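You operate a simulated robot arm through the tools that you are given. There is no shell and no other tool.

You run a simulated robot arm. Do the job below in one go: nothing can be reset, and whatever is moved stays where it is left.

## Task
Start the pipe rig and bleed the orange and teal hoses.
Fine: mains, then pump; open the orange and the teal knob till the bubbles are gone, and shut them again.

Only the result counts: the job must be done as asked and must still hold three seconds after the hand-in. Knocking over, shifting, dropping, spilling or breaking anything else fails it.

## Robot
A 7-joint arm with a two-finger parallel gripper, fixed in place. Base frame: the origin is on the floor under the middle of its stand, x ahead of it, y to its left, z up. Readings come in mm, rad, newtons and seconds.
It reaches about 1247 mm from its shoulder. Its first joint turns from -2.304 to 2.304 rad. Payload 3.91 kg.
The tool frame sits at the grasp point between the pads (the TCP): z along the fingers, y along the line on which they close. The tips reach 30 mm beyond it. The gripper opens to 110 mm. The fingers are 20 mm wide and 10 mm thick; the gripper's body (48 by 112 mm) begins 55 mm behind the TCP.
Orientation is that of the tool frame in the base frame, as [roll, pitch, yaw] about the fixed x, y, z axes, in that order (R = Rz(yaw) Ry(pitch) Rx(roll)). With the fingers straight down and closing along the base's y, the tool's x points along the base's -x, its y along +y and its z along -z.

## Interface
- The arm moves only by the tool nudge_tool. Its argument "rows" is a list of rows, each a list of 6 numbers: the shift along the tool's x, y, z in units of 500 mm (1.0 is 500 mm), then the turn, a rotation vector about the tool's x, y, z in units of 45 degrees (1.0 is 45 degrees). In form: [[dx, dy, dz, ax, ay, az], ...]. A call has 1 to 20 rows; each row is the pose to reach, as a shift and turn from the pose commanded when the call began, along the tool's axes at that moment. "jaw" is the gripper command, from -1 (shut) to 1 (fully open), values between in proportion, set as the call begins (left out, the last holds). A call with a number of a shift or a turn outside -1 to 1 is refused whole. Rows are played at 5 a second. More than 50 mm and 0.15 rad between two rows, or a gripper value outside its range, and nothing of the call is played. A pose out of reach is approached as far as the arm can. The call stops where the force on the tool passes 40 N (or 10 N more than at its start, if that is more) or the arm is blocked; 0.2 s more then pass. The fingers move at their own pace (about 108 mm/s each) and stop on an object; they squeeze with about 36 N. The grip force told is the motor's: it shows also when the fingers shut on nothing. Time passes only in rows, and 0.2 s behind the last, so rows that repeat a pose let the fingers close. The reply holds the time, the measured pose of the TCP, the force on the tool along the base axes, the opening and the grip force, in the units named above and with some noise, with the torque about the TCP (base axes, N m) and any sound that the robot's microphone picked up.
- Cameras (640 x 400 px; columns grow to the right, rows downward): "scene" is fixed at [224.6, 654.3, 1746.2]; the picture's right is [-0.74, -0.68, 0.00], its down [-0.55, 0.60, -0.58] and it looks along [0.39, -0.43, -0.82] (base axes); focal length 214 px, centre (320, 200). "wrist" rides on the gripper at [72, 17, -103] in the tool frame; the picture's right is [-0.23, 0.97, 0.00], its down [-0.76, -0.18, -0.62] and it looks along [-0.61, -0.14, 0.78] (tool axes); focal length 222 px, centre (320, 200).
- grab_frame(camera): a new picture of that camera. The clock stands still meanwhile.
- pixel_to_xyz(camera, pixels): for up to 12 pixels [column, row] of the newest picture of that camera ("zoom" is the newest enlarged one), the place [x, y, z] in the base frame of the surface seen there, good to about 2 mm, but the place of the scene camera against the robot may be out by one fixed shift of up to 12 mm in any direction. The clock stands still meanwhile.
- enlarge(camera, box): a new picture of the part [left, top, right, bottom] of that camera's present view, enlarged. The clock stands still meanwhile.
- finish_job(): hands the job in; it is judged then, once.

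Open the gripper and draw the arm clear of the work before you hand the job in, unless the task says otherwise.

The tools are called as name(argument=value, ...) on one line, values as JSON. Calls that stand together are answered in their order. nudge_tool: Moves the arm, as the interface text tells. Its arguments: {"type":"object","properties":{"rows":{"type":"array","items":{"type":"array","items":{"type":"number"}}},"jaw":{"type":"number"}},"required":["rows"]} The other tools are called the same way: grab_frame (camera) takes a picture; pixel_to_xyz (camera, pixels) gives the place of the surface under pixels of a picture; enlarge (camera, box) takes an enlarged picture of a part of a camera's view; finish_job () hands the job in.

At the start:

```text
t: 0.0
position: [356.3, 367.4, 1476.4]
ee_rot: [-3.141, -0.001, -3.14]
force: [0.5, 0.0, 0.5]
wrist_torque: [-0.01, 0.02, 0.03]
opening: 110.1
finger_force: 0.0
```

scene: 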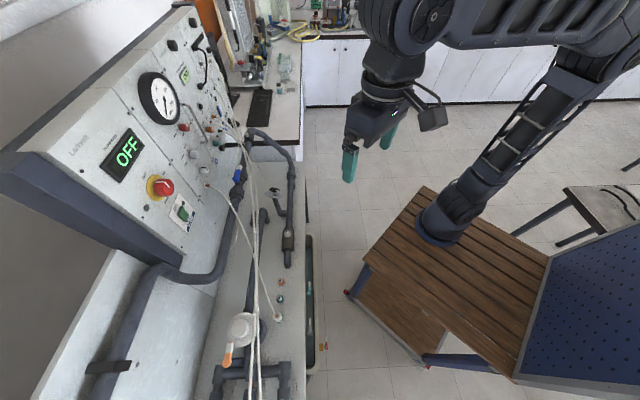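
wrist: 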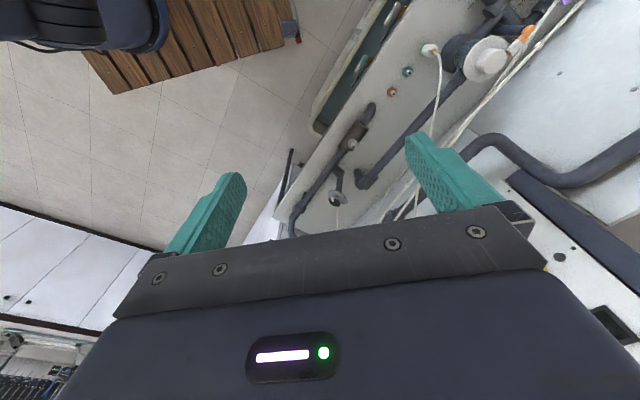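

The scene shows a panel with an OFF display (125,152), a red knob (162,187), a green/white switch (182,212), and small coloured knobs around (185,127)-(215,130). I enlarge these parts to see them clearly.

enlarge(camera="scene", box=[90, 110, 250, 240])

enlarge(camera="scene", box=[150, 20, 270, 130])

enlarge(camera="scene", box=[200, 230, 340, 400])

```text
3.08 times, centred on (170, 175) of scene
```

zoom: 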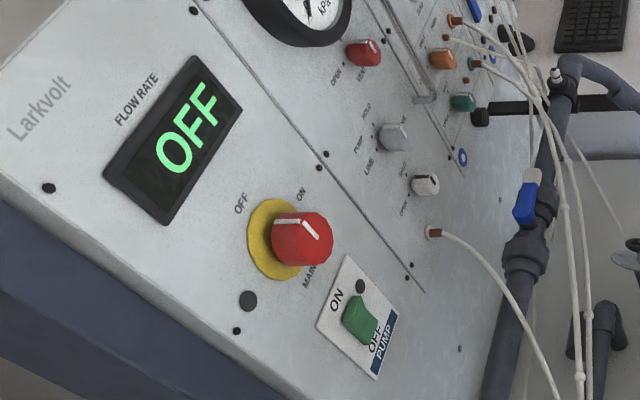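

```text
3.64 times, centred on (210, 75) of scene
```

zoom: 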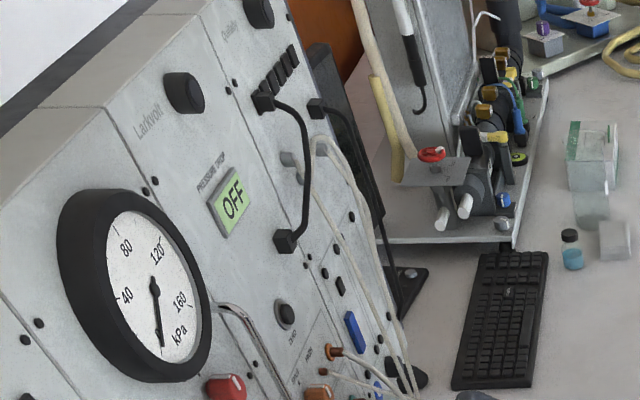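

```text
2.35 times, centred on (270, 315) of scene
```

zoom: 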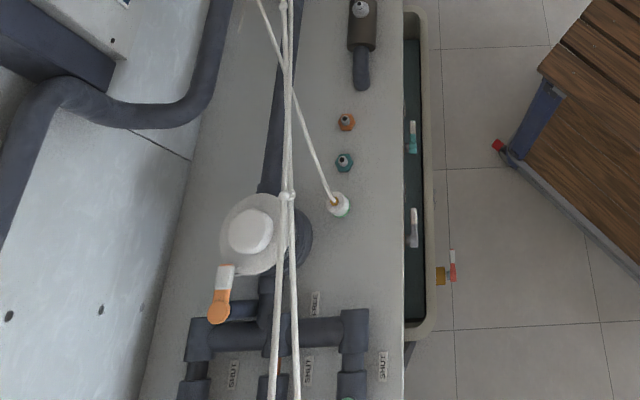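

The panel has a red mains rotary at zoom (300,240), a green pump rocker at (360,318), and several small knobs. I enlarge further to read the labels.

enlarge(camera="scene", box=[170, 90, 234, 130])

enlarge(camera="scene", box=[170, 120, 234, 160])

enlarge(camera="scene", box=[180, 140, 244, 180])

enlarge(camera="scene", box=[140, 160, 220, 240])

enlarge(camera="scene", box=[200, 300, 320, 400])

grab_frame(camera="wrist")

```text
10.00 times, centred on (202, 110) of scene
```

zoom: 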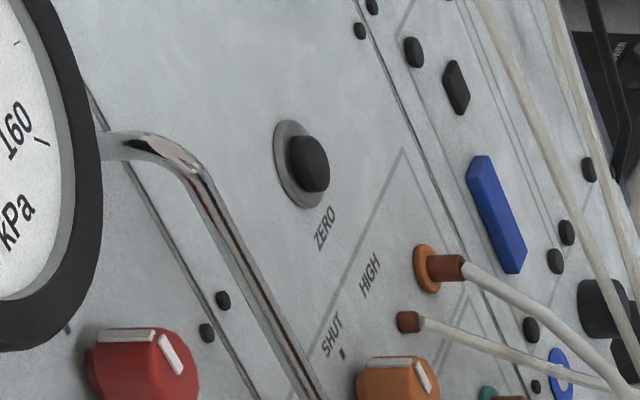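

```text
10.00 times, centred on (202, 140) of scene
```

zoom: 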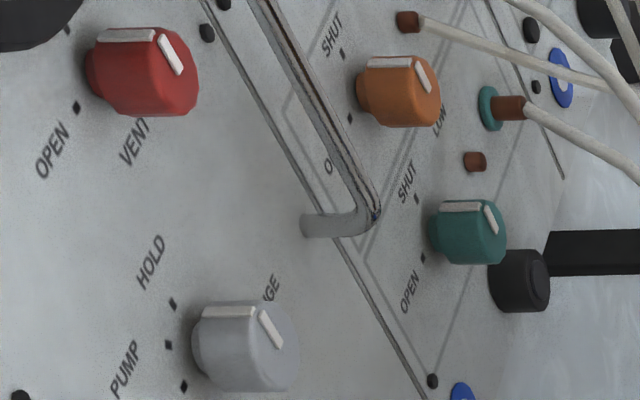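

```text
10.00 times, centred on (212, 160) of scene
```

zoom: 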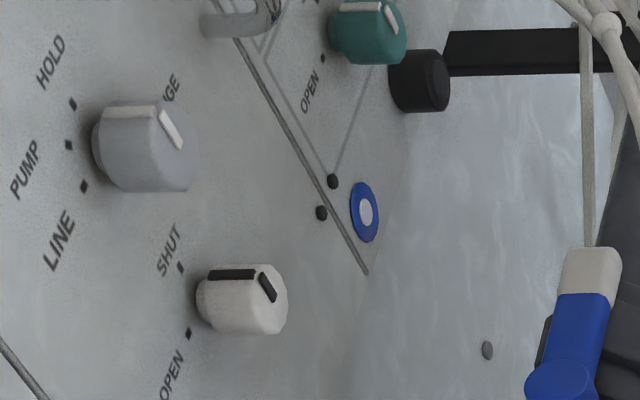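

```text
5.00 times, centred on (180, 200) of scene
```

zoom: 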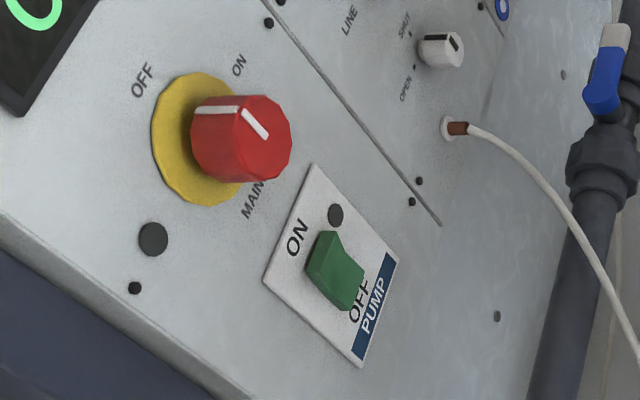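

```text
4.00 times, centred on (260, 350) of scene
```

zoom: 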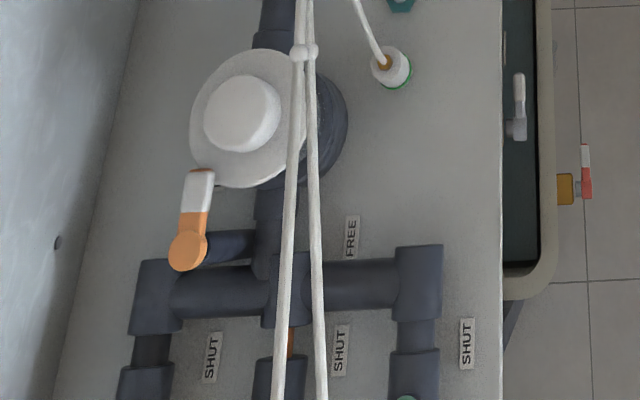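

```text
taken
```

wrist: 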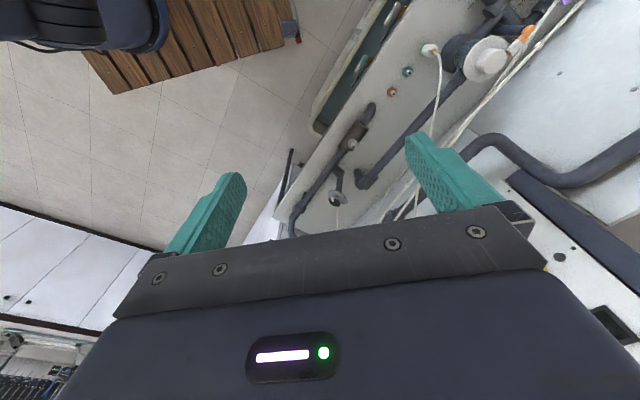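

I need panel geometry, so I ask for the places of panel points, knobs and switches in the scene picture.

grab_frame(camera="scene")

enlarge(camera="scene", box=[140, 160, 220, 240])

pixel_to_xyz(camera="zoom", pixels=[[170, 110], [180, 190], [215, 140], [262, 130], [325, 252], [350, 285], [355, 240], [300, 270], [120, 200], [330, 60], [440, 50], [340, 350]])

```text
taken
```

scene: 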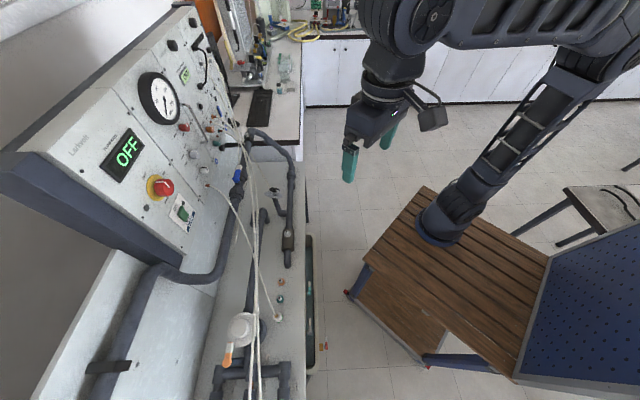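

```text
5.00 times, centred on (180, 200) of scene
```

zoom: 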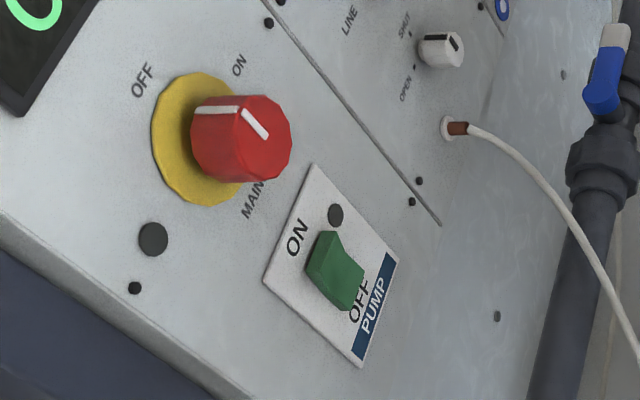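

```text
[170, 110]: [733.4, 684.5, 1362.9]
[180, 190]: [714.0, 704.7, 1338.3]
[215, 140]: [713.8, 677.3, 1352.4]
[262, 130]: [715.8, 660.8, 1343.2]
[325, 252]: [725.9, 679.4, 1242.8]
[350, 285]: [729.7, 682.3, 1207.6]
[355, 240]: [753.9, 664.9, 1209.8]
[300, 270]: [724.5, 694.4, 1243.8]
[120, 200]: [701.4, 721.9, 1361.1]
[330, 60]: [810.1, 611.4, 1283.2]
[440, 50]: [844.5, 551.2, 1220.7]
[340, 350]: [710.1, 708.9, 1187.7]
```

Now I sample panel surface points across the panel and the far knobs to fit the plane.

pixel_to_xyz(camera="scene", pixels=[[60, 160], [110, 110], [140, 130], [150, 200], [200, 215], [180, 150], [200, 170], [170, 55], [185, 100], [215, 160], [140, 165], [210, 80]])

enlarge(camera="scene", box=[170, 120, 234, 160])

pixel_to_xyz(camera="zoom", pixels=[[128, 35], [170, 55], [150, 80], [95, 75], [390, 62], [423, 75], [405, 100], [460, 206], [490, 220], [475, 240], [350, 118], [422, 258]])

enlarge(camera="scene", box=[180, 140, 244, 180])

pixel_to_xyz(camera="zoom", pixels=[[130, 112], [172, 130], [150, 160], [232, 274], [267, 288], [245, 310], [68, 145], [188, 333], [180, 268], [420, 80], [500, 55], [590, 280]])

```text
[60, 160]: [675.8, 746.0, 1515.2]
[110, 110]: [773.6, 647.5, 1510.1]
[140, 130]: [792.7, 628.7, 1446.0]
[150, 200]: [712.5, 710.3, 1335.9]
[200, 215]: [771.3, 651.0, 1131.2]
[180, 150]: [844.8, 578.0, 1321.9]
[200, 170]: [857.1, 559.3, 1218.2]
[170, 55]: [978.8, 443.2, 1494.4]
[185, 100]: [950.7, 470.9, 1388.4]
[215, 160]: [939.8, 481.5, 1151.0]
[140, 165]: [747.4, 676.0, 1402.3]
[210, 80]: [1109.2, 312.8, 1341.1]
```

```text
10.00 times, centred on (202, 140) of scene
```

zoom: 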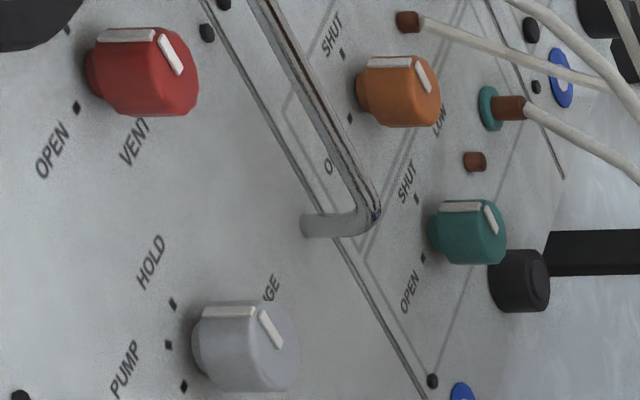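

```text
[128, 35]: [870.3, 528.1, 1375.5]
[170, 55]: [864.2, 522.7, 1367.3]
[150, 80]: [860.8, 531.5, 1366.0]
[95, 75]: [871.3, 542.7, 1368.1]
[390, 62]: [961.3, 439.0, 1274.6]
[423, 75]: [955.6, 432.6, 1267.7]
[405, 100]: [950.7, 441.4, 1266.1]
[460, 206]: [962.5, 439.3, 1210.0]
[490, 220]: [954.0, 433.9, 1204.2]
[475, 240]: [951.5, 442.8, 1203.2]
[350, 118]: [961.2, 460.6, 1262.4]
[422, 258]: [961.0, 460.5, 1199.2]
```

```text
10.00 times, centred on (212, 160) of scene
```

zoom: 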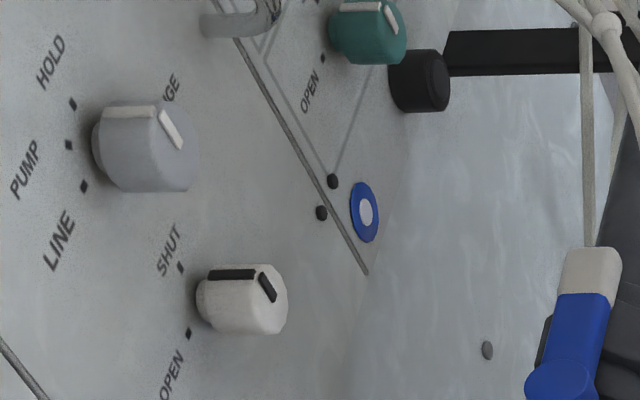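

```text
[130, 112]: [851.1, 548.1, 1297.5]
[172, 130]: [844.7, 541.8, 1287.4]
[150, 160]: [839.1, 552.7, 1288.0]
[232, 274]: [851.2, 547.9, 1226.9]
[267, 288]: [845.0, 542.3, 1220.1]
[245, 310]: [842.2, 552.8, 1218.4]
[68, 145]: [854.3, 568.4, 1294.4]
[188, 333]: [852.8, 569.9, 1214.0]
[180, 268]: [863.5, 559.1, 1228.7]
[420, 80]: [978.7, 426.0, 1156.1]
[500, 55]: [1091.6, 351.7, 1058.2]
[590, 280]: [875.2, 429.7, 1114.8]
```

The panel is a vertical plane, x+y≈1422, facing the robot. I now measure the tick marks and knob faces to find the angles of SHUT and OPEN for the orange and teal knobs, and the same for mains.

enlarge(camera="scene", box=[196, 118, 228, 138])

enlarge(camera="scene", box=[204, 134, 228, 149])

enlarge(camera="scene", box=[140, 168, 204, 208])

enlarge(camera="scene", box=[170, 190, 218, 235])

```text
16.00 times, centred on (212, 128) of scene
```

zoom: 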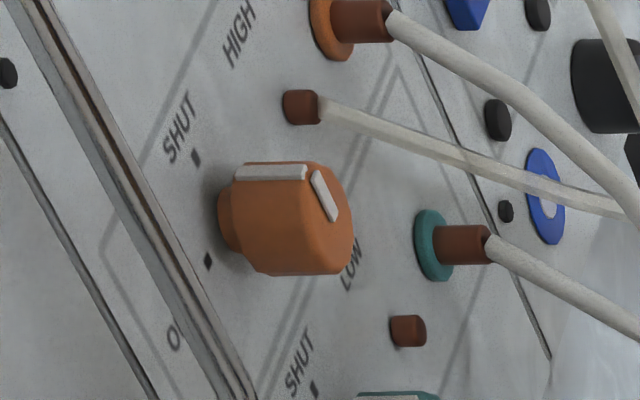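

```text
16.00 times, centred on (216, 142) of scene
```

zoom: 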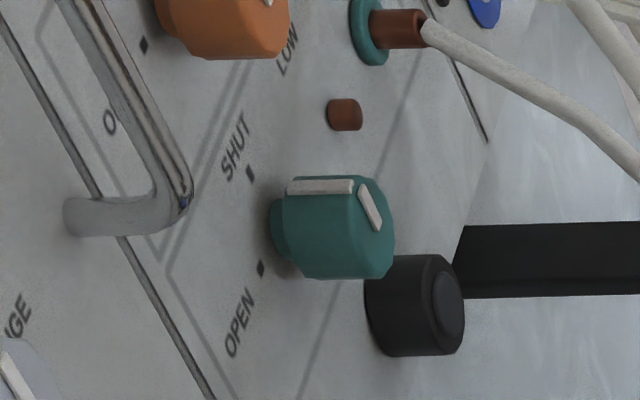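

```text
10.00 times, centred on (172, 188) of scene
```

zoom: 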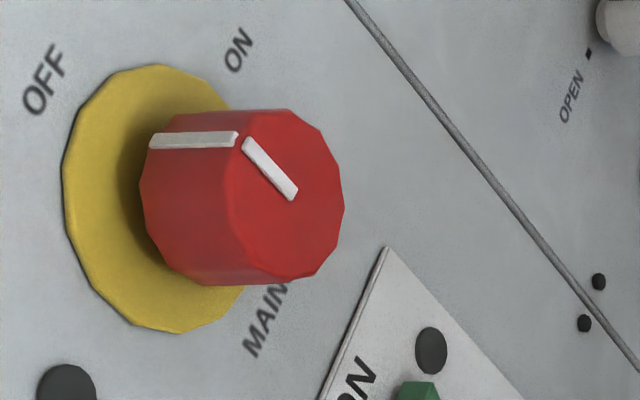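

```text
8.89 times, centred on (194, 212) of scene
```

zoom: 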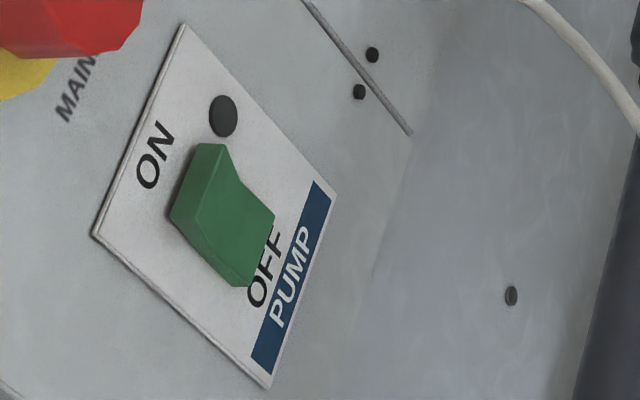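

The pump rocker is green between ON (top) and OFF (bottom) at zoom (222,215). I take its 3D points, then the others in further zooms.

pixel_to_xyz(camera="zoom", pixels=[[205, 160], [225, 165], [190, 195], [240, 205], [215, 230], [240, 260], [262, 220], [155, 170], [250, 295], [185, 35], [97, 233], [268, 380]])

enlarge(camera="scene", box=[140, 168, 204, 208])

pixel_to_xyz(camera="zoom", pixels=[[165, 141], [225, 138], [250, 145], [290, 192], [270, 270], [335, 200], [230, 180], [290, 115], [45, 80], [238, 50], [80, 180], [175, 325]])

enlarge(camera="scene", box=[196, 118, 228, 138])

pixel_to_xyz(camera="zoom", pixels=[[196, 158], [208, 261], [245, 173], [300, 172], [318, 180], [330, 212], [348, 230], [310, 270], [300, 210], [320, 20], [300, 107], [200, 300]])

enlarge(camera="scene", box=[204, 134, 228, 149])

pixel_to_xyz(camera="zoom", pixels=[[250, 174], [261, 268], [295, 188], [345, 187], [362, 190], [377, 222], [393, 240], [365, 275], [345, 230], [420, 300], [455, 300], [175, 200]])

```text
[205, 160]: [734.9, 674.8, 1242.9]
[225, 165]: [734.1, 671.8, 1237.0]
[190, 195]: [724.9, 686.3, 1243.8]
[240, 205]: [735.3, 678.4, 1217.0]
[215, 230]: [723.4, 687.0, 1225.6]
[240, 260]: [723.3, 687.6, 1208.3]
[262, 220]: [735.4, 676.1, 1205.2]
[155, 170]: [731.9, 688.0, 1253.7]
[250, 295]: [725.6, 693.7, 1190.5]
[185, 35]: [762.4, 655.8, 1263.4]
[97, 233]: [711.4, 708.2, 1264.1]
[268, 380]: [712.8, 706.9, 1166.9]
```

```text
10.00 times, centred on (172, 188) of scene
```

zoom: 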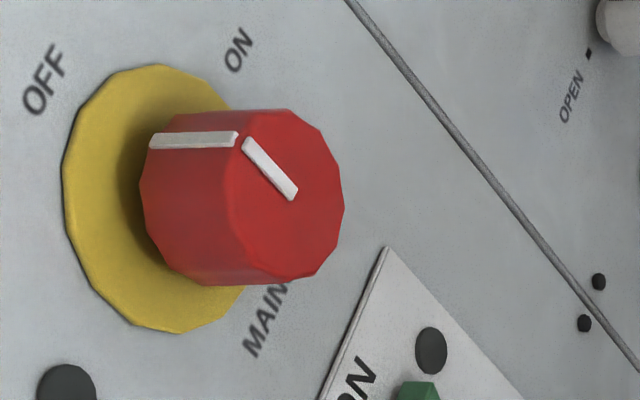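

```text
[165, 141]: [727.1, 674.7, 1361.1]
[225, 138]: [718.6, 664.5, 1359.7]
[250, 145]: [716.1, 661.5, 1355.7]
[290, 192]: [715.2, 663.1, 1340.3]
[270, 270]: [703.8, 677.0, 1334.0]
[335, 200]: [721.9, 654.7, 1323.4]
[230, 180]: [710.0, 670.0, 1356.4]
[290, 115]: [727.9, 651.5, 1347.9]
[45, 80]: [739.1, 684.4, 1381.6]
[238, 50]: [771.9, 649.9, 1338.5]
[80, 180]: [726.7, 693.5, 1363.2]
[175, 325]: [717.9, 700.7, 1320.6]
```

```text
16.00 times, centred on (212, 128) of scene
```

zoom: 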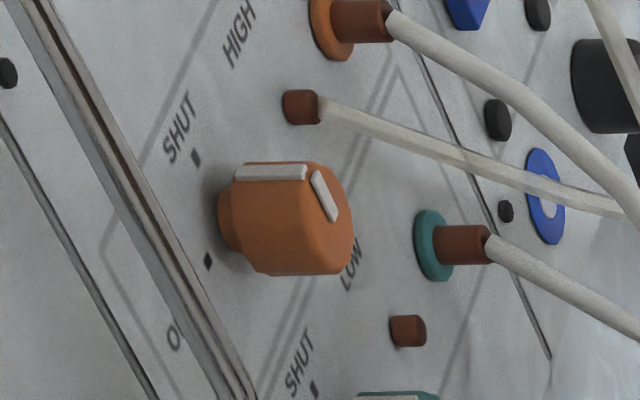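

```text
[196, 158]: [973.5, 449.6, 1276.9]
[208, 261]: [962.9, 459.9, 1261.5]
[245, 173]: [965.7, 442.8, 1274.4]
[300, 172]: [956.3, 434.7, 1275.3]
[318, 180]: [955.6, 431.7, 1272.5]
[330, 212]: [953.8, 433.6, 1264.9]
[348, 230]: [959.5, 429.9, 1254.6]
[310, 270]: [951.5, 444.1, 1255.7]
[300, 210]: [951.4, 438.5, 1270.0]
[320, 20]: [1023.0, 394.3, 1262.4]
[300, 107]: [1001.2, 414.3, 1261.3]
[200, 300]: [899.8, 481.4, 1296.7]
```

```text
16.00 times, centred on (216, 142) of scene
```

zoom: 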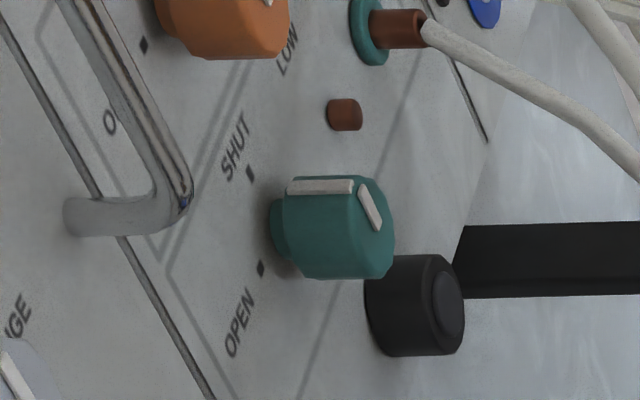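

```text
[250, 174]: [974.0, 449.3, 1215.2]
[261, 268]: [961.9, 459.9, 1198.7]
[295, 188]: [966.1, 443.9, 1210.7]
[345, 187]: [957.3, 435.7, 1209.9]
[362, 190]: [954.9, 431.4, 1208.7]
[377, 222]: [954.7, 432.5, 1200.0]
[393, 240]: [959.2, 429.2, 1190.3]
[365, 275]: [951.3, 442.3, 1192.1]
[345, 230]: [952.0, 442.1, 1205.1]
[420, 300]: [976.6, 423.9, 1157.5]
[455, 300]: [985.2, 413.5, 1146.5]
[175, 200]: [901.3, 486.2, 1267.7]
```

Orange: SHUT tick straight up, OPEN tick 90° to the left (counterclockwise); teal the same; mains: OFF up, ON right (clockwise). Next I map the hoses, pipes and handle around (240,180)-(290,180) to plan clear paths.

grab_frame(camera="scene")

enlarge(camera="scene", box=[190, 90, 310, 170])

pixel_to_xyz(camera="zoom", pixels=[[155, 175], [180, 190], [215, 205], [240, 220], [260, 260], [280, 330], [200, 160], [235, 185], [265, 240], [140, 240], [330, 210], [190, 100]])

enlarge(camera="scene", box=[180, 160, 310, 330])

pixel_to_xyz(camera="zoom", pixels=[[190, 60], [230, 110], [270, 190], [300, 260], [330, 365], [305, 60], [305, 150], [305, 250], [300, 350], [335, 90], [380, 80], [215, 250]])

```text
taken
```

scene: 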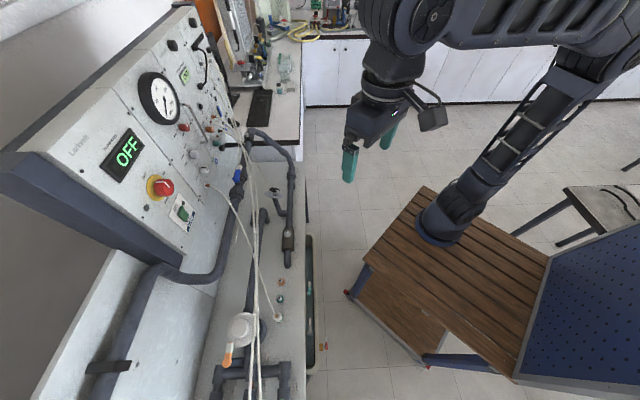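

```text
5.00 times, centred on (250, 130) of scene
```

zoom: 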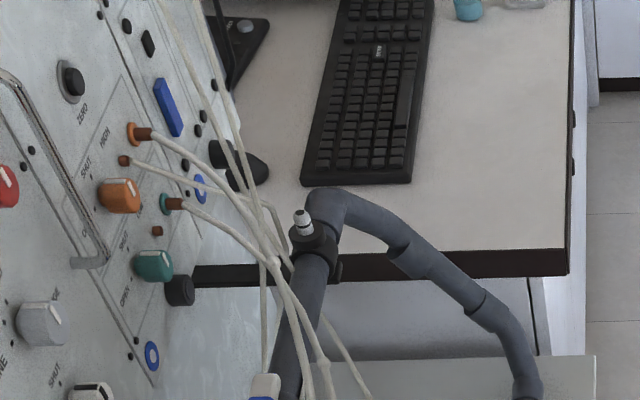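

```text
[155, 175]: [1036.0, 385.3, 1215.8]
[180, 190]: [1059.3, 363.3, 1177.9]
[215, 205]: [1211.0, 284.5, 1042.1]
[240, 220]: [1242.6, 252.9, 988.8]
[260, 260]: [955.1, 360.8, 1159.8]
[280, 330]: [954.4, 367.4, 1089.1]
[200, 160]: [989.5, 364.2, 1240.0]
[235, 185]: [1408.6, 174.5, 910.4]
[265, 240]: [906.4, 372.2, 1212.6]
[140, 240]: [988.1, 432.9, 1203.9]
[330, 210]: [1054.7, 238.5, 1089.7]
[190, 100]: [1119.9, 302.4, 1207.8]
```

```text
2.35 times, centred on (245, 245) of scene
```

zoom: 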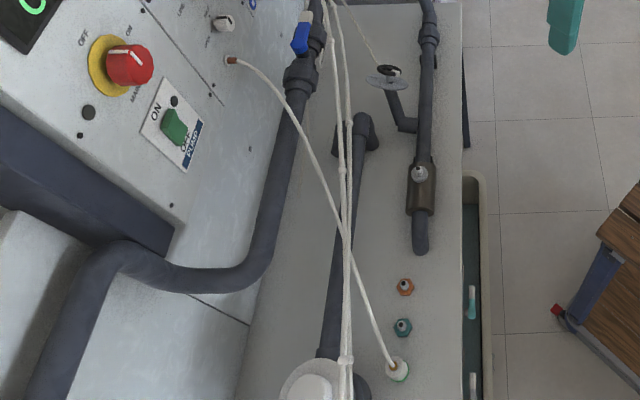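

```text
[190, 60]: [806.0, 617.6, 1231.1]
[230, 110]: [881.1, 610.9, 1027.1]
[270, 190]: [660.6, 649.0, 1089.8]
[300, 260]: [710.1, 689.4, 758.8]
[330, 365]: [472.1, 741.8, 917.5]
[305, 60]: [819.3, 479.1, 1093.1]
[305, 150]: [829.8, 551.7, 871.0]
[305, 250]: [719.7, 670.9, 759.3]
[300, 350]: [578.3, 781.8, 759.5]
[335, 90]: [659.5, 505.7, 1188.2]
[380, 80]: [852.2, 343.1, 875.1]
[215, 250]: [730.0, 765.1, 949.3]
```

The hose bundle crosses in front of the knobs (a point at about (906,372,1212)), so I need an accurate 3D map of it. I zoom into the bundle and sample along each hose.

enlarge(camera="scene", box=[212, 110, 260, 140])

enlarge(camera="scene", box=[225, 135, 273, 165])

enlarge(camera="scene", box=[230, 160, 278, 190])

enlarge(camera="scene", box=[230, 190, 278, 240])

```text
13.33 times, centred on (236, 125) of scene
```

zoom: 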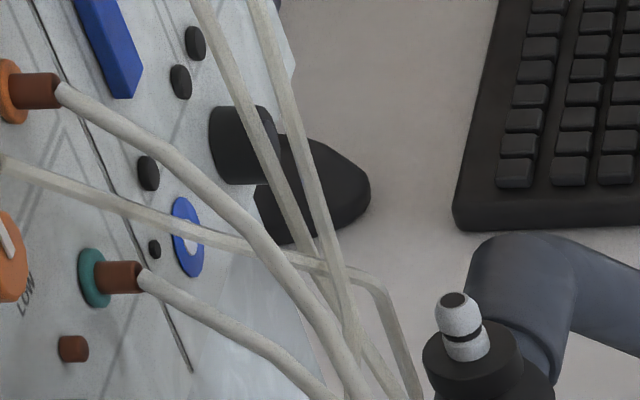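

```text
13.33 times, centred on (249, 150) of scene
```

zoom: 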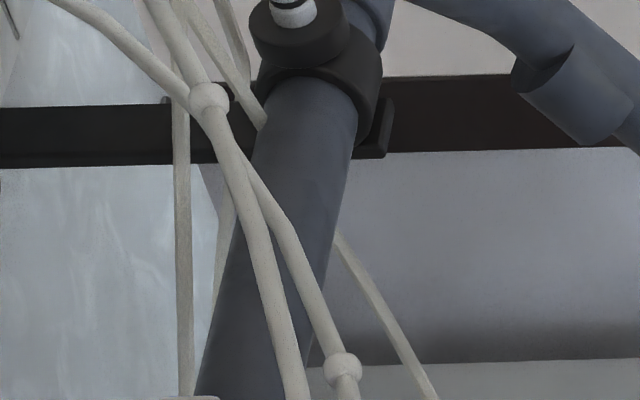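

```text
13.33 times, centred on (254, 175) of scene
```

zoom: 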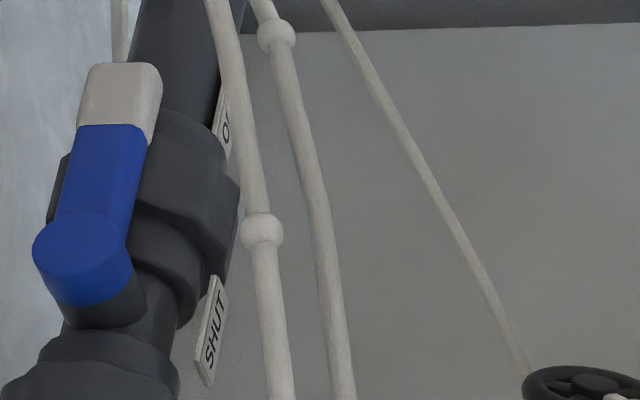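

```text
8.00 times, centred on (254, 215) of scene
```

zoom: 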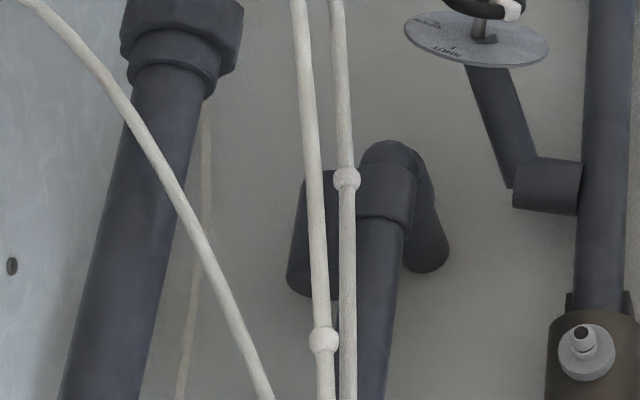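

I sample along the two thick hoses (orange and teal) in each zoom, starting with the newest zoom.

pixel_to_xyz(camera="zoom", pixels=[[299, 20], [310, 130], [318, 260], [323, 340], [336, 20], [342, 100], [346, 180], [348, 300], [70, 35], [150, 145], [205, 245], [255, 370]])

enlarge(camera="scene", box=[212, 110, 260, 140])

pixel_to_xyz(camera="zoom", pixels=[[70, 95], [150, 145], [230, 210], [290, 280], [350, 360], [160, 285], [230, 330], [280, 360], [120, 205], [230, 243], [330, 270], [400, 340]])

enlarge(camera="scene", box=[225, 135, 273, 165])

pixel_to_xyz(camera="zoom", pixels=[[80, 10], [140, 55], [175, 85], [165, 20], [208, 100], [235, 180], [265, 260], [295, 370], [285, 230], [320, 310], [342, 368], [182, 250]])

enlarge(camera="scene", box=[230, 160, 278, 190])

pixel_to_xyz(camera="zoom", pixels=[[225, 40], [245, 130], [262, 230], [278, 350], [275, 35], [300, 120], [325, 240], [342, 360], [400, 130], [490, 300], [95, 90], [80, 260]])

```text
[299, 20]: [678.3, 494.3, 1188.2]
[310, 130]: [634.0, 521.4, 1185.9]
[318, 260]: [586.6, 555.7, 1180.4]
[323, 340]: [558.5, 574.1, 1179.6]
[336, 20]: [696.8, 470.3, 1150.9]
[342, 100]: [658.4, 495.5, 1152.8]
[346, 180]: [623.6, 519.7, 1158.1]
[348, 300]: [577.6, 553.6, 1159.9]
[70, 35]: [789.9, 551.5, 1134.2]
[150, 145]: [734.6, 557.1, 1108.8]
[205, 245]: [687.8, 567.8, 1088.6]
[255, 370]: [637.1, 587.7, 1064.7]
```

```text
13.33 times, centred on (236, 125) of scene
```

zoom: 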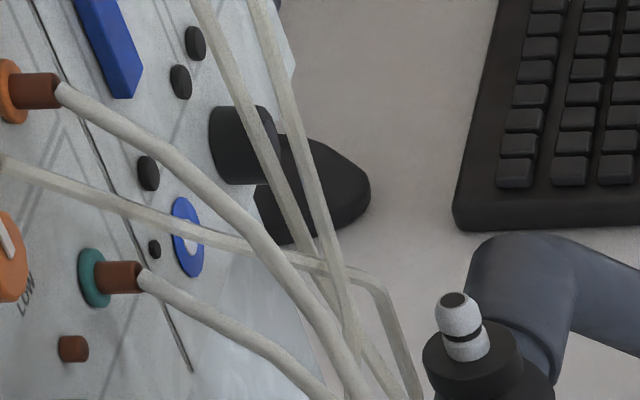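

```text
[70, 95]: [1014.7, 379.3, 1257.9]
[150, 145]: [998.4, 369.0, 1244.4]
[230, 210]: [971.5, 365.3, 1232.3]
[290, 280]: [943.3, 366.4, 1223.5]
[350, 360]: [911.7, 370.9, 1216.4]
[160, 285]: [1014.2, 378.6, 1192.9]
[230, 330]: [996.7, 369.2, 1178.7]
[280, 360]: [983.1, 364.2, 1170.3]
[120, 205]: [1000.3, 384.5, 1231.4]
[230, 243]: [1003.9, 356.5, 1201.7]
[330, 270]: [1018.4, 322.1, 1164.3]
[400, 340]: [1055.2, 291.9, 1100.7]
```

```text
13.33 times, centred on (249, 150) of scene
```

zoom: 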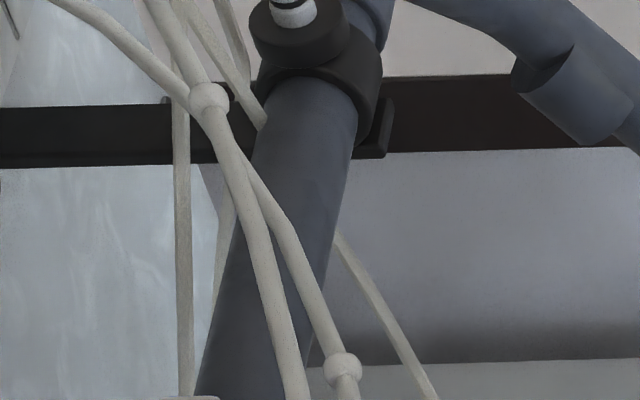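

```text
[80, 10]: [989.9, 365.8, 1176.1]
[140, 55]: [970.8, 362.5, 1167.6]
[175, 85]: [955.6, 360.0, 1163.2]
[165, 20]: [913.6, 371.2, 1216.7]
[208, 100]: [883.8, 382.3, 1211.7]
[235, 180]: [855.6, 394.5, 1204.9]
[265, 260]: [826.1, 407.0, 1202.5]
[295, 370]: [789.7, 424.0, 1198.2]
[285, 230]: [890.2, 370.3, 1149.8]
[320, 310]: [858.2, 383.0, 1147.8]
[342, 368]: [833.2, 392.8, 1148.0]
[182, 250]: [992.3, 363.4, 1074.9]
```

```text
13.33 times, centred on (254, 175) of scene
```

zoom: 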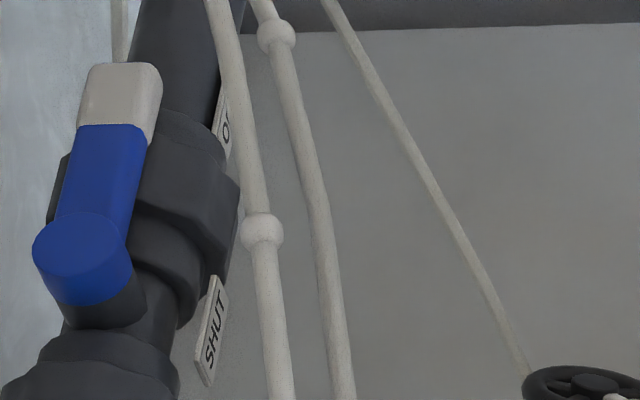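

```text
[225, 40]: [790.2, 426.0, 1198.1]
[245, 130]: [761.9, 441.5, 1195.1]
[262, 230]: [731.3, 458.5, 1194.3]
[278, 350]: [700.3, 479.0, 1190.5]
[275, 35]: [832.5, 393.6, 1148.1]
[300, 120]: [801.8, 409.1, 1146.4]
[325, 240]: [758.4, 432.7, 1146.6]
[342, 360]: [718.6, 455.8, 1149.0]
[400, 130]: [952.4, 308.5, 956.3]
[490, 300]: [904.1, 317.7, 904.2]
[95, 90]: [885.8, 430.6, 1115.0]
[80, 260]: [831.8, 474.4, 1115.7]
```

All the hoses are mapped: the orange hose crosses in front of the teal knob about 104 mm off the panel. I'll work from above with a tilted tool for orange/teal, straight on for mains/pump. First I turn the tool about its z by −45° so its x faces away from the panel.

nudge_tool(rows=[[0, 0, 0, 0, 0, -0.167], [0, 0, 0, 0, 0, -0.333], [0, 0, 0, 0, 0, -0.5], [0, 0, 0, 0, 0, -0.667], [0, 0, 0, 0, 0, -0.833], [0, 0, 0, 0, 0, -1.0]])

```text
t: 1.4
position: [356.0, 367.0, 1476.8]
ee_rot: [3.142, 0.0, -2.354]
force: [-0.9, -0.5, 0.2]
wrist_torque: [0.02, 0.03, 0.01]
opening: 109.8
finger_force: 0.1
```

Tool x now faces away from the panel as wanted (yaw −2.354). Next I pitch about tool y by −45° so the fingers swing towards the panel.

nudge_tool(rows=[[0, 0, 0, 0, -0.167, 0], [0, 0, 0, 0, -0.333, 0], [0, 0, 0, 0, -0.5, 0], [0, 0, 0, 0, -0.667, 0], [0, 0, 0, 0, -0.833, 0], [0, 0, 0, 0, -1.0, 0]])

```text
t: 2.8
position: [357.5, 368.3, 1476.2]
ee_rot: [3.14, 0.786, -2.357]
force: [0.1, 0.6, 0.0]
wrist_torque: [-0.03, -0.01, -0.02]
opening: 110.1
finger_force: 0.0
```

Pitch is 45° as expected. I look through the wrist camera at the panel from here.

grab_frame(camera="wrist")

grab_frame(camera="scene")

```text
taken
```

wrist: 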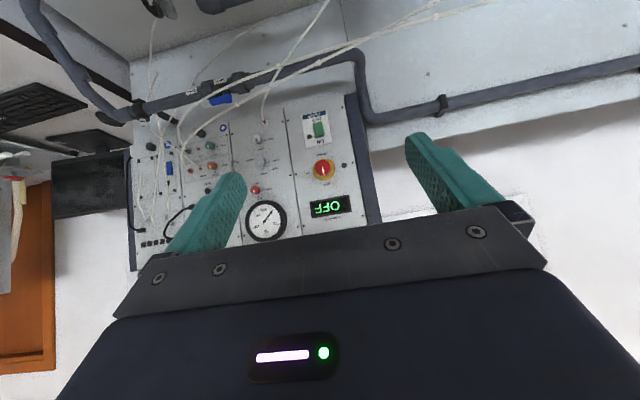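

```text
taken
```

scene: 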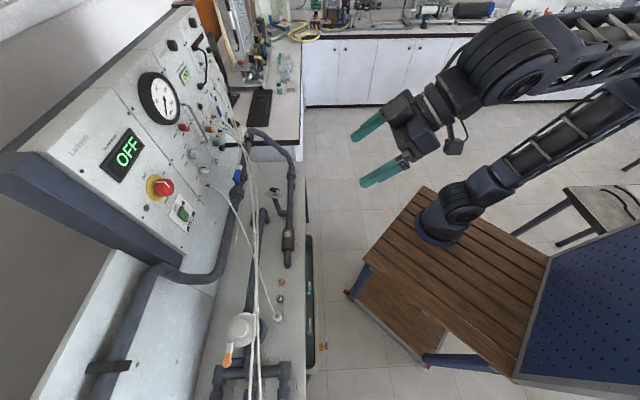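

The wrist view (upside-down) shows the whole panel: mains at (323,170), pump at (320,128), orange at (212,165), teal at (210,146). I enlarge these parts to calibrate positions.

enlarge(camera="wrist", box=[280, 100, 360, 220])

pixel_to_xyz(camera="zoom", pixels=[[320, 200], [280, 215], [300, 235], [330, 230], [310, 215], [300, 90], [310, 70], [300, 110], [290, 60], [250, 150], [200, 200], [400, 330]])

enlarge(camera="wrist", box=[140, 110, 268, 190])

```text
3.33 times, centred on (320, 160) of wrist
```

zoom: 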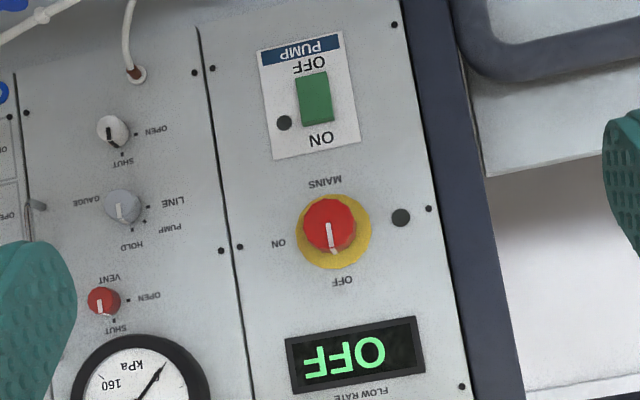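

```text
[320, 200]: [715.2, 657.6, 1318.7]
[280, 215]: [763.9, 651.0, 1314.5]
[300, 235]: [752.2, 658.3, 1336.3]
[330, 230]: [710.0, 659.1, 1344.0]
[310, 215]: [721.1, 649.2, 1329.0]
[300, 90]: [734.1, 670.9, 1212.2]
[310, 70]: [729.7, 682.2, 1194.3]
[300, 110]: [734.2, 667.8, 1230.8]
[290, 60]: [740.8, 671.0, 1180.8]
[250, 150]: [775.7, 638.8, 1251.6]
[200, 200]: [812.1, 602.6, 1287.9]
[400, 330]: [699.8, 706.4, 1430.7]
```

```text
5.00 times, centred on (204, 150) of wrist
```

zoom: 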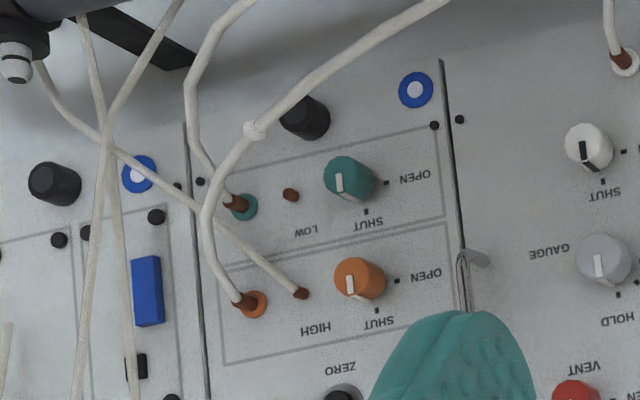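

Labels are clear now: orange is in the HIGH box, teal in LOW, both marks at SHUT. I measure the ticks and knob faces in this zoom with the wrist camera (more accurate frame).

pixel_to_xyz(camera="zoom", pixels=[[377, 311], [397, 280], [356, 278], [346, 270], [366, 212], [387, 183], [343, 175], [337, 170], [435, 125], [420, 220], [465, 265], [305, 120]])

enlarge(camera="wrist", box=[290, 110, 354, 190])

```text
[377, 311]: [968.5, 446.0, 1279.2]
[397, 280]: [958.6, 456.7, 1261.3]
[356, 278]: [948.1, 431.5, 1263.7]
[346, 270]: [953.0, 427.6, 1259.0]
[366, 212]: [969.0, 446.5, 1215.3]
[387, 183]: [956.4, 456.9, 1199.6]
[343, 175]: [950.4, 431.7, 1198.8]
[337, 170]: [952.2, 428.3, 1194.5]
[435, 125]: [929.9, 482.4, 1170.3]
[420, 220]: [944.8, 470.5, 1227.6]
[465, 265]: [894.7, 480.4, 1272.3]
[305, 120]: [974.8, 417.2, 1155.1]
```

```text
5.00 times, centred on (322, 150) of wrist
```

zoom: 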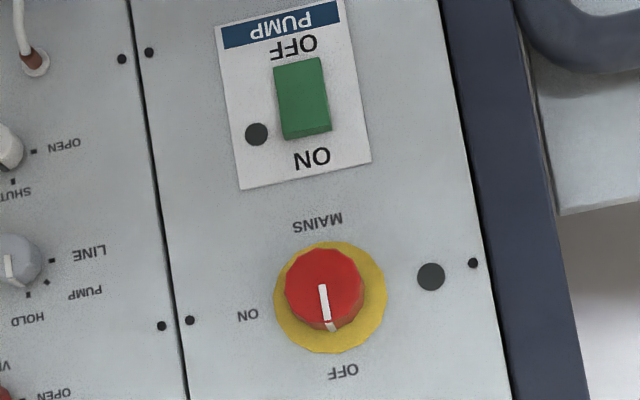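

I measure the mains knob face, ring, and rocker in this zoom.

pixel_to_xyz(camera="zoom", pixels=[[323, 284], [292, 285], [355, 280], [322, 255], [326, 312], [282, 300], [380, 300], [335, 348], [320, 245], [300, 100], [278, 70], [322, 62]])

pixel_to_xyz(camera="zoom", pixels=[[285, 130], [328, 127], [305, 120], [300, 80], [256, 133], [220, 30], [365, 160], [345, 372], [247, 315], [303, 134], [310, 128], [290, 110]])

enlarge(camera="wrist", box=[336, 118, 304, 142])

```text
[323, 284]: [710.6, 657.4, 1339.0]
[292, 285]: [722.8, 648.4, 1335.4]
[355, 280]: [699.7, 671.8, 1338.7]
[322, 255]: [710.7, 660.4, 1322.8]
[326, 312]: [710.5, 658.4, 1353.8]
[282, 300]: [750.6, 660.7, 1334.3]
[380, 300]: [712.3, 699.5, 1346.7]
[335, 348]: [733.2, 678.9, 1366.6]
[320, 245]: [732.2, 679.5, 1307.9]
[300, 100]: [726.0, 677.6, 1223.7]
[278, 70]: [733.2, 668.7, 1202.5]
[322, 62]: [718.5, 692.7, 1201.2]
```

```text
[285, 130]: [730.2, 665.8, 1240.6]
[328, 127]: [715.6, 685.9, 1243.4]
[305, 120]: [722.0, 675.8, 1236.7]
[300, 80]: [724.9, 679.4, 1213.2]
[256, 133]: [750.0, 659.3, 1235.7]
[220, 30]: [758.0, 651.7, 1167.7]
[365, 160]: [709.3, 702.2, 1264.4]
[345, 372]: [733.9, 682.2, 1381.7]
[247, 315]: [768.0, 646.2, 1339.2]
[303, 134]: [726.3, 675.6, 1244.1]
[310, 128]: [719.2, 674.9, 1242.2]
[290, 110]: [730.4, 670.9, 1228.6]
```

```text
refused: the box must be [left, top, right, bottom]
```

Mains centre is u≈37.6, z≈1338 with face 33 mm proud; rocker's ON half is proud (d≈14.6 at z≈1242). I level the tool with another −45° about y, and set the jaw to about 74 mm.

nudge_tool(rows=[[0, 0, 0, 0, -0.167, 0], [0, 0, 0, 0, -0.333, 0], [0, 0, 0, 0, -0.5, 0], [0, 0, 0, 0, -0.667, 0], [0, 0, 0, 0, -0.833, 0], [0, 0, 0, 0, -1.0, 0]], jaw=0.35)

```text
t: 4.2
position: [357.3, 368.0, 1476.3]
ee_rot: [-0.182, 1.569, 0.602]
force: [0.9, 0.1, 0.5]
wrist_torque: [0.02, 0.03, 0.03]
opening: 74.2
finger_force: 0.0
```

The tool is level and pointing into the panel. I move to a stand-off 130 mm in front of the mains knob (u 37.6, z 1338).

nudge_tool(rows=[[0.0307, -0.01, 0.0795, 0, 0, 0], [0.0615, -0.0201, 0.1589, 0, 0, 0], [0.0922, -0.0301, 0.2384, 0, 0, 0], [0.1229, -0.0402, 0.3179, 0, 0, 0], [0.1537, -0.0502, 0.3973, 0, 0, 0], [0.1844, -0.0603, 0.4768, 0, 0, 0], [0.2151, -0.0703, 0.5563, 0, 0, 0], [0.2459, -0.0804, 0.6357, 0, 0, 0], [0.2766, -0.0904, 0.7152, 0, 0, 0]])

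grab_frame(camera="wrist")

grab_frame(camera="scene")

```text
t: 6.2
position: [645.1, 586.1, 1339.3]
ee_rot: [1.302, 1.567, 2.083]
force: [4.0, -3.5, 0.0]
wrist_torque: [-0.01, 0.02, 0.35]
opening: 74.3
finger_force: 0.0
```

```text
taken
```

wrist: 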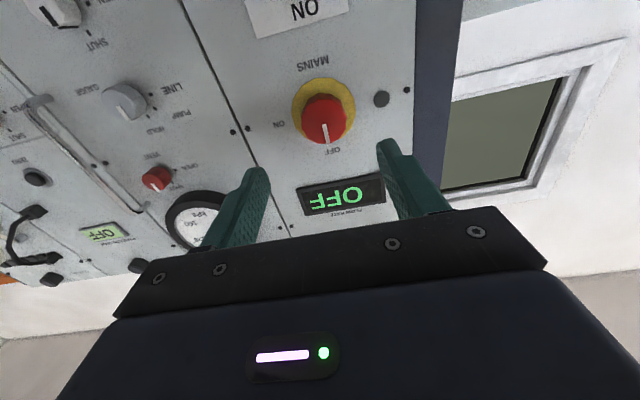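

```text
taken
```

scene: 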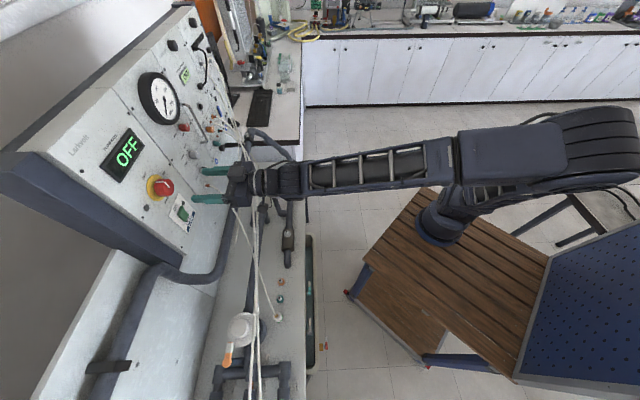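

Measured u is about 41.7 rather than 37.6, and there is a small sideways force (4,−3.5). The arm may still be settling, so I hold the pose briefly and re-read.

nudge_tool(rows=[[0, 0, 0, 0, 0, 0], [0, 0, 0, 0, 0, 0]])

enlarge(camera="scene", box=[170, 130, 330, 240])

```text
t: 6.8
position: [642.1, 590.9, 1338.8]
ee_rot: [0.519, 1.571, 1.305]
force: [0.9, 0.1, 0.1]
wrist_torque: [-0.01, -0.01, 0.03]
opening: 74.2
finger_force: 0.1
```

```text
3.64 times, centred on (250, 185) of scene
```

zoom: 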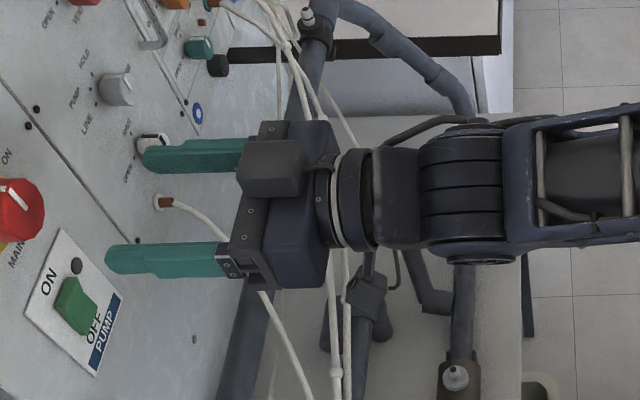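

It settled at d≈128, u≈36.2. There is a block on top of the gripper at zoom (275,165); I measure its extent, since it matters for clearances.

pixel_to_xyz(camera="zoom", pixels=[[255, 150], [295, 150], [245, 190], [295, 190], [270, 165], [315, 140], [250, 240], [290, 260], [360, 200], [400, 160], [375, 305], [360, 285]])

```text
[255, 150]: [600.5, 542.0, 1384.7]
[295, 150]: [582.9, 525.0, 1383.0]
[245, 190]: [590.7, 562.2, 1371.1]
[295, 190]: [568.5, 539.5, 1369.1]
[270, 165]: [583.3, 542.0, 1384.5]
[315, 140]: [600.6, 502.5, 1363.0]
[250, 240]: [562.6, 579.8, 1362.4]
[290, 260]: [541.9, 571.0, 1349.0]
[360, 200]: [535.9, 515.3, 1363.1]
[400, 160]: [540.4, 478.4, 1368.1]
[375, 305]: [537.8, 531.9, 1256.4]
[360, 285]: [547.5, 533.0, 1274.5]
```

Clearances understood. Now I advance 91 mm along tool z so the open fingers straddle the mains knob (tips about 9 mm from the panel).

nudge_tool(rows=[[0, 0, 0.05, 0, 0, 0], [0, 0, 0.1, 0, 0, 0], [0, 0, 0.14, 0, 0, 0], [0, 0, 0.165, 0, 0, 0], [0, 0, 0.182, 0, 0, 0], [0, 0, 0.182, 0, 0, 0]])

grab_frame(camera="wrist")

enlarge(camera="scene", box=[120, 140, 248, 220])

```text
t: 8.2
position: [703.6, 654.6, 1337.7]
ee_rot: [-2.967, 1.57, -2.18]
force: [-0.6, 0.6, -0.8]
wrist_torque: [0.02, 0.01, 0.01]
opening: 74.2
finger_force: 0.1
```

```text
taken
```

wrist: 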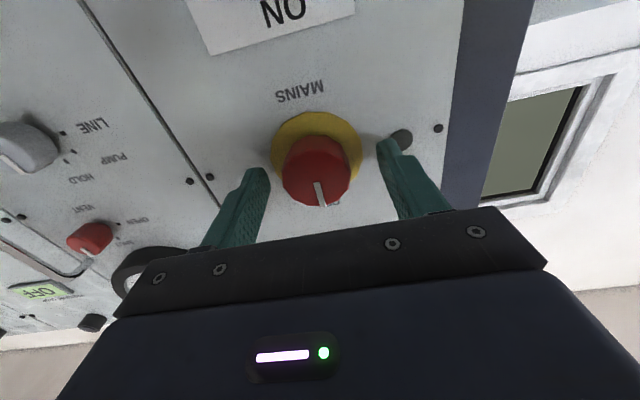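

```text
5.00 times, centred on (184, 180) of scene
```

zoom: 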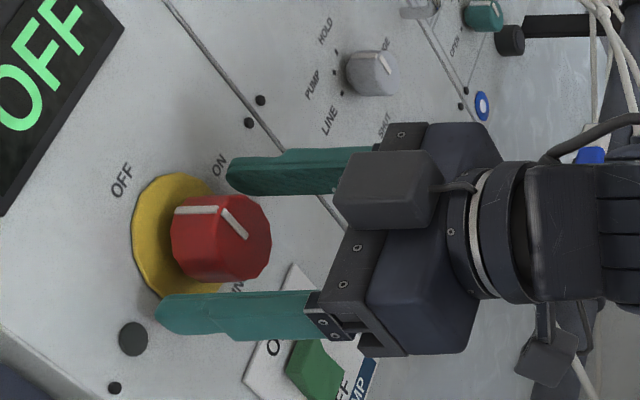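

The fingers straddle the knob at (317,170) in the wrist view. I check positions of knob and fingertips before closing.

pixel_to_xyz(camera="wrist", pixels=[[310, 165], [290, 170], [345, 165], [318, 190], [315, 145], [258, 175], [385, 148], [322, 205], [280, 130], [350, 135]])

```text
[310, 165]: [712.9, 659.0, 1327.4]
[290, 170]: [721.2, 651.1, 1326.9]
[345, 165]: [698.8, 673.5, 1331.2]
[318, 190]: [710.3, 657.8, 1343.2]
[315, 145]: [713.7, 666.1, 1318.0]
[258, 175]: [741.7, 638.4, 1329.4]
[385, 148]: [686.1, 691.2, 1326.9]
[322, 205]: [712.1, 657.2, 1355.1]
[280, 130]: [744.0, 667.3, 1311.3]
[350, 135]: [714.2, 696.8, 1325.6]
```

Mid of the fingers is u≈34.7 while the knob is u≈37.6, so I shift 3 mm right and then close on the knob.

nudge_tool(rows=[[0, -0.006, 0, 0, 0, 0], [0, -0.006, 0, 0, 0, 0], [0, -0.006, 0, 0, 0, 0]])

nudge_tool(rows=[[0, 0, 0, 0, 0, 0], [0, 0, 0, 0, 0, 0], [0, 0, 0, 0, 0, 0]], jaw=-1)

```text
t: 9.0
position: [706.8, 651.6, 1337.7]
ee_rot: [2.444, 1.57, -3.053]
force: [-0.6, 0.8, -0.2]
wrist_torque: [0.03, 0.03, -0.02]
opening: 74.0
finger_force: 0.1
```

```text
t: 9.8
position: [706.0, 652.2, 1337.4]
ee_rot: [1.854, 1.57, 2.64]
force: [-4.2, 5.1, 0.3]
wrist_torque: [0.06, -0.05, -0.28]
opening: 41.7
finger_force: 45.0
```

Gripped at 41.7 mm opening. I turn clockwise (+z) by 45° first, watching force and torque.

nudge_tool(rows=[[0, 0, 0, 0, 0, 0.15], [0, 0, 0, 0, 0, 0.3], [0, 0, 0, 0, 0, 0.45], [0, 0, 0, 0, 0, 0.6], [0, 0, 0, 0, 0, 0.8], [0, 0, 0, 0, 0, 1.0]])

grab_frame(camera="scene")

```text
refused: row 5 steps farther than a row can; nothing moved
```

```text
taken
```

scene: 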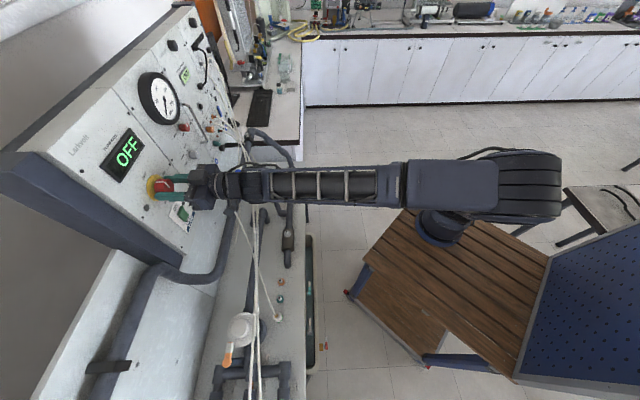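

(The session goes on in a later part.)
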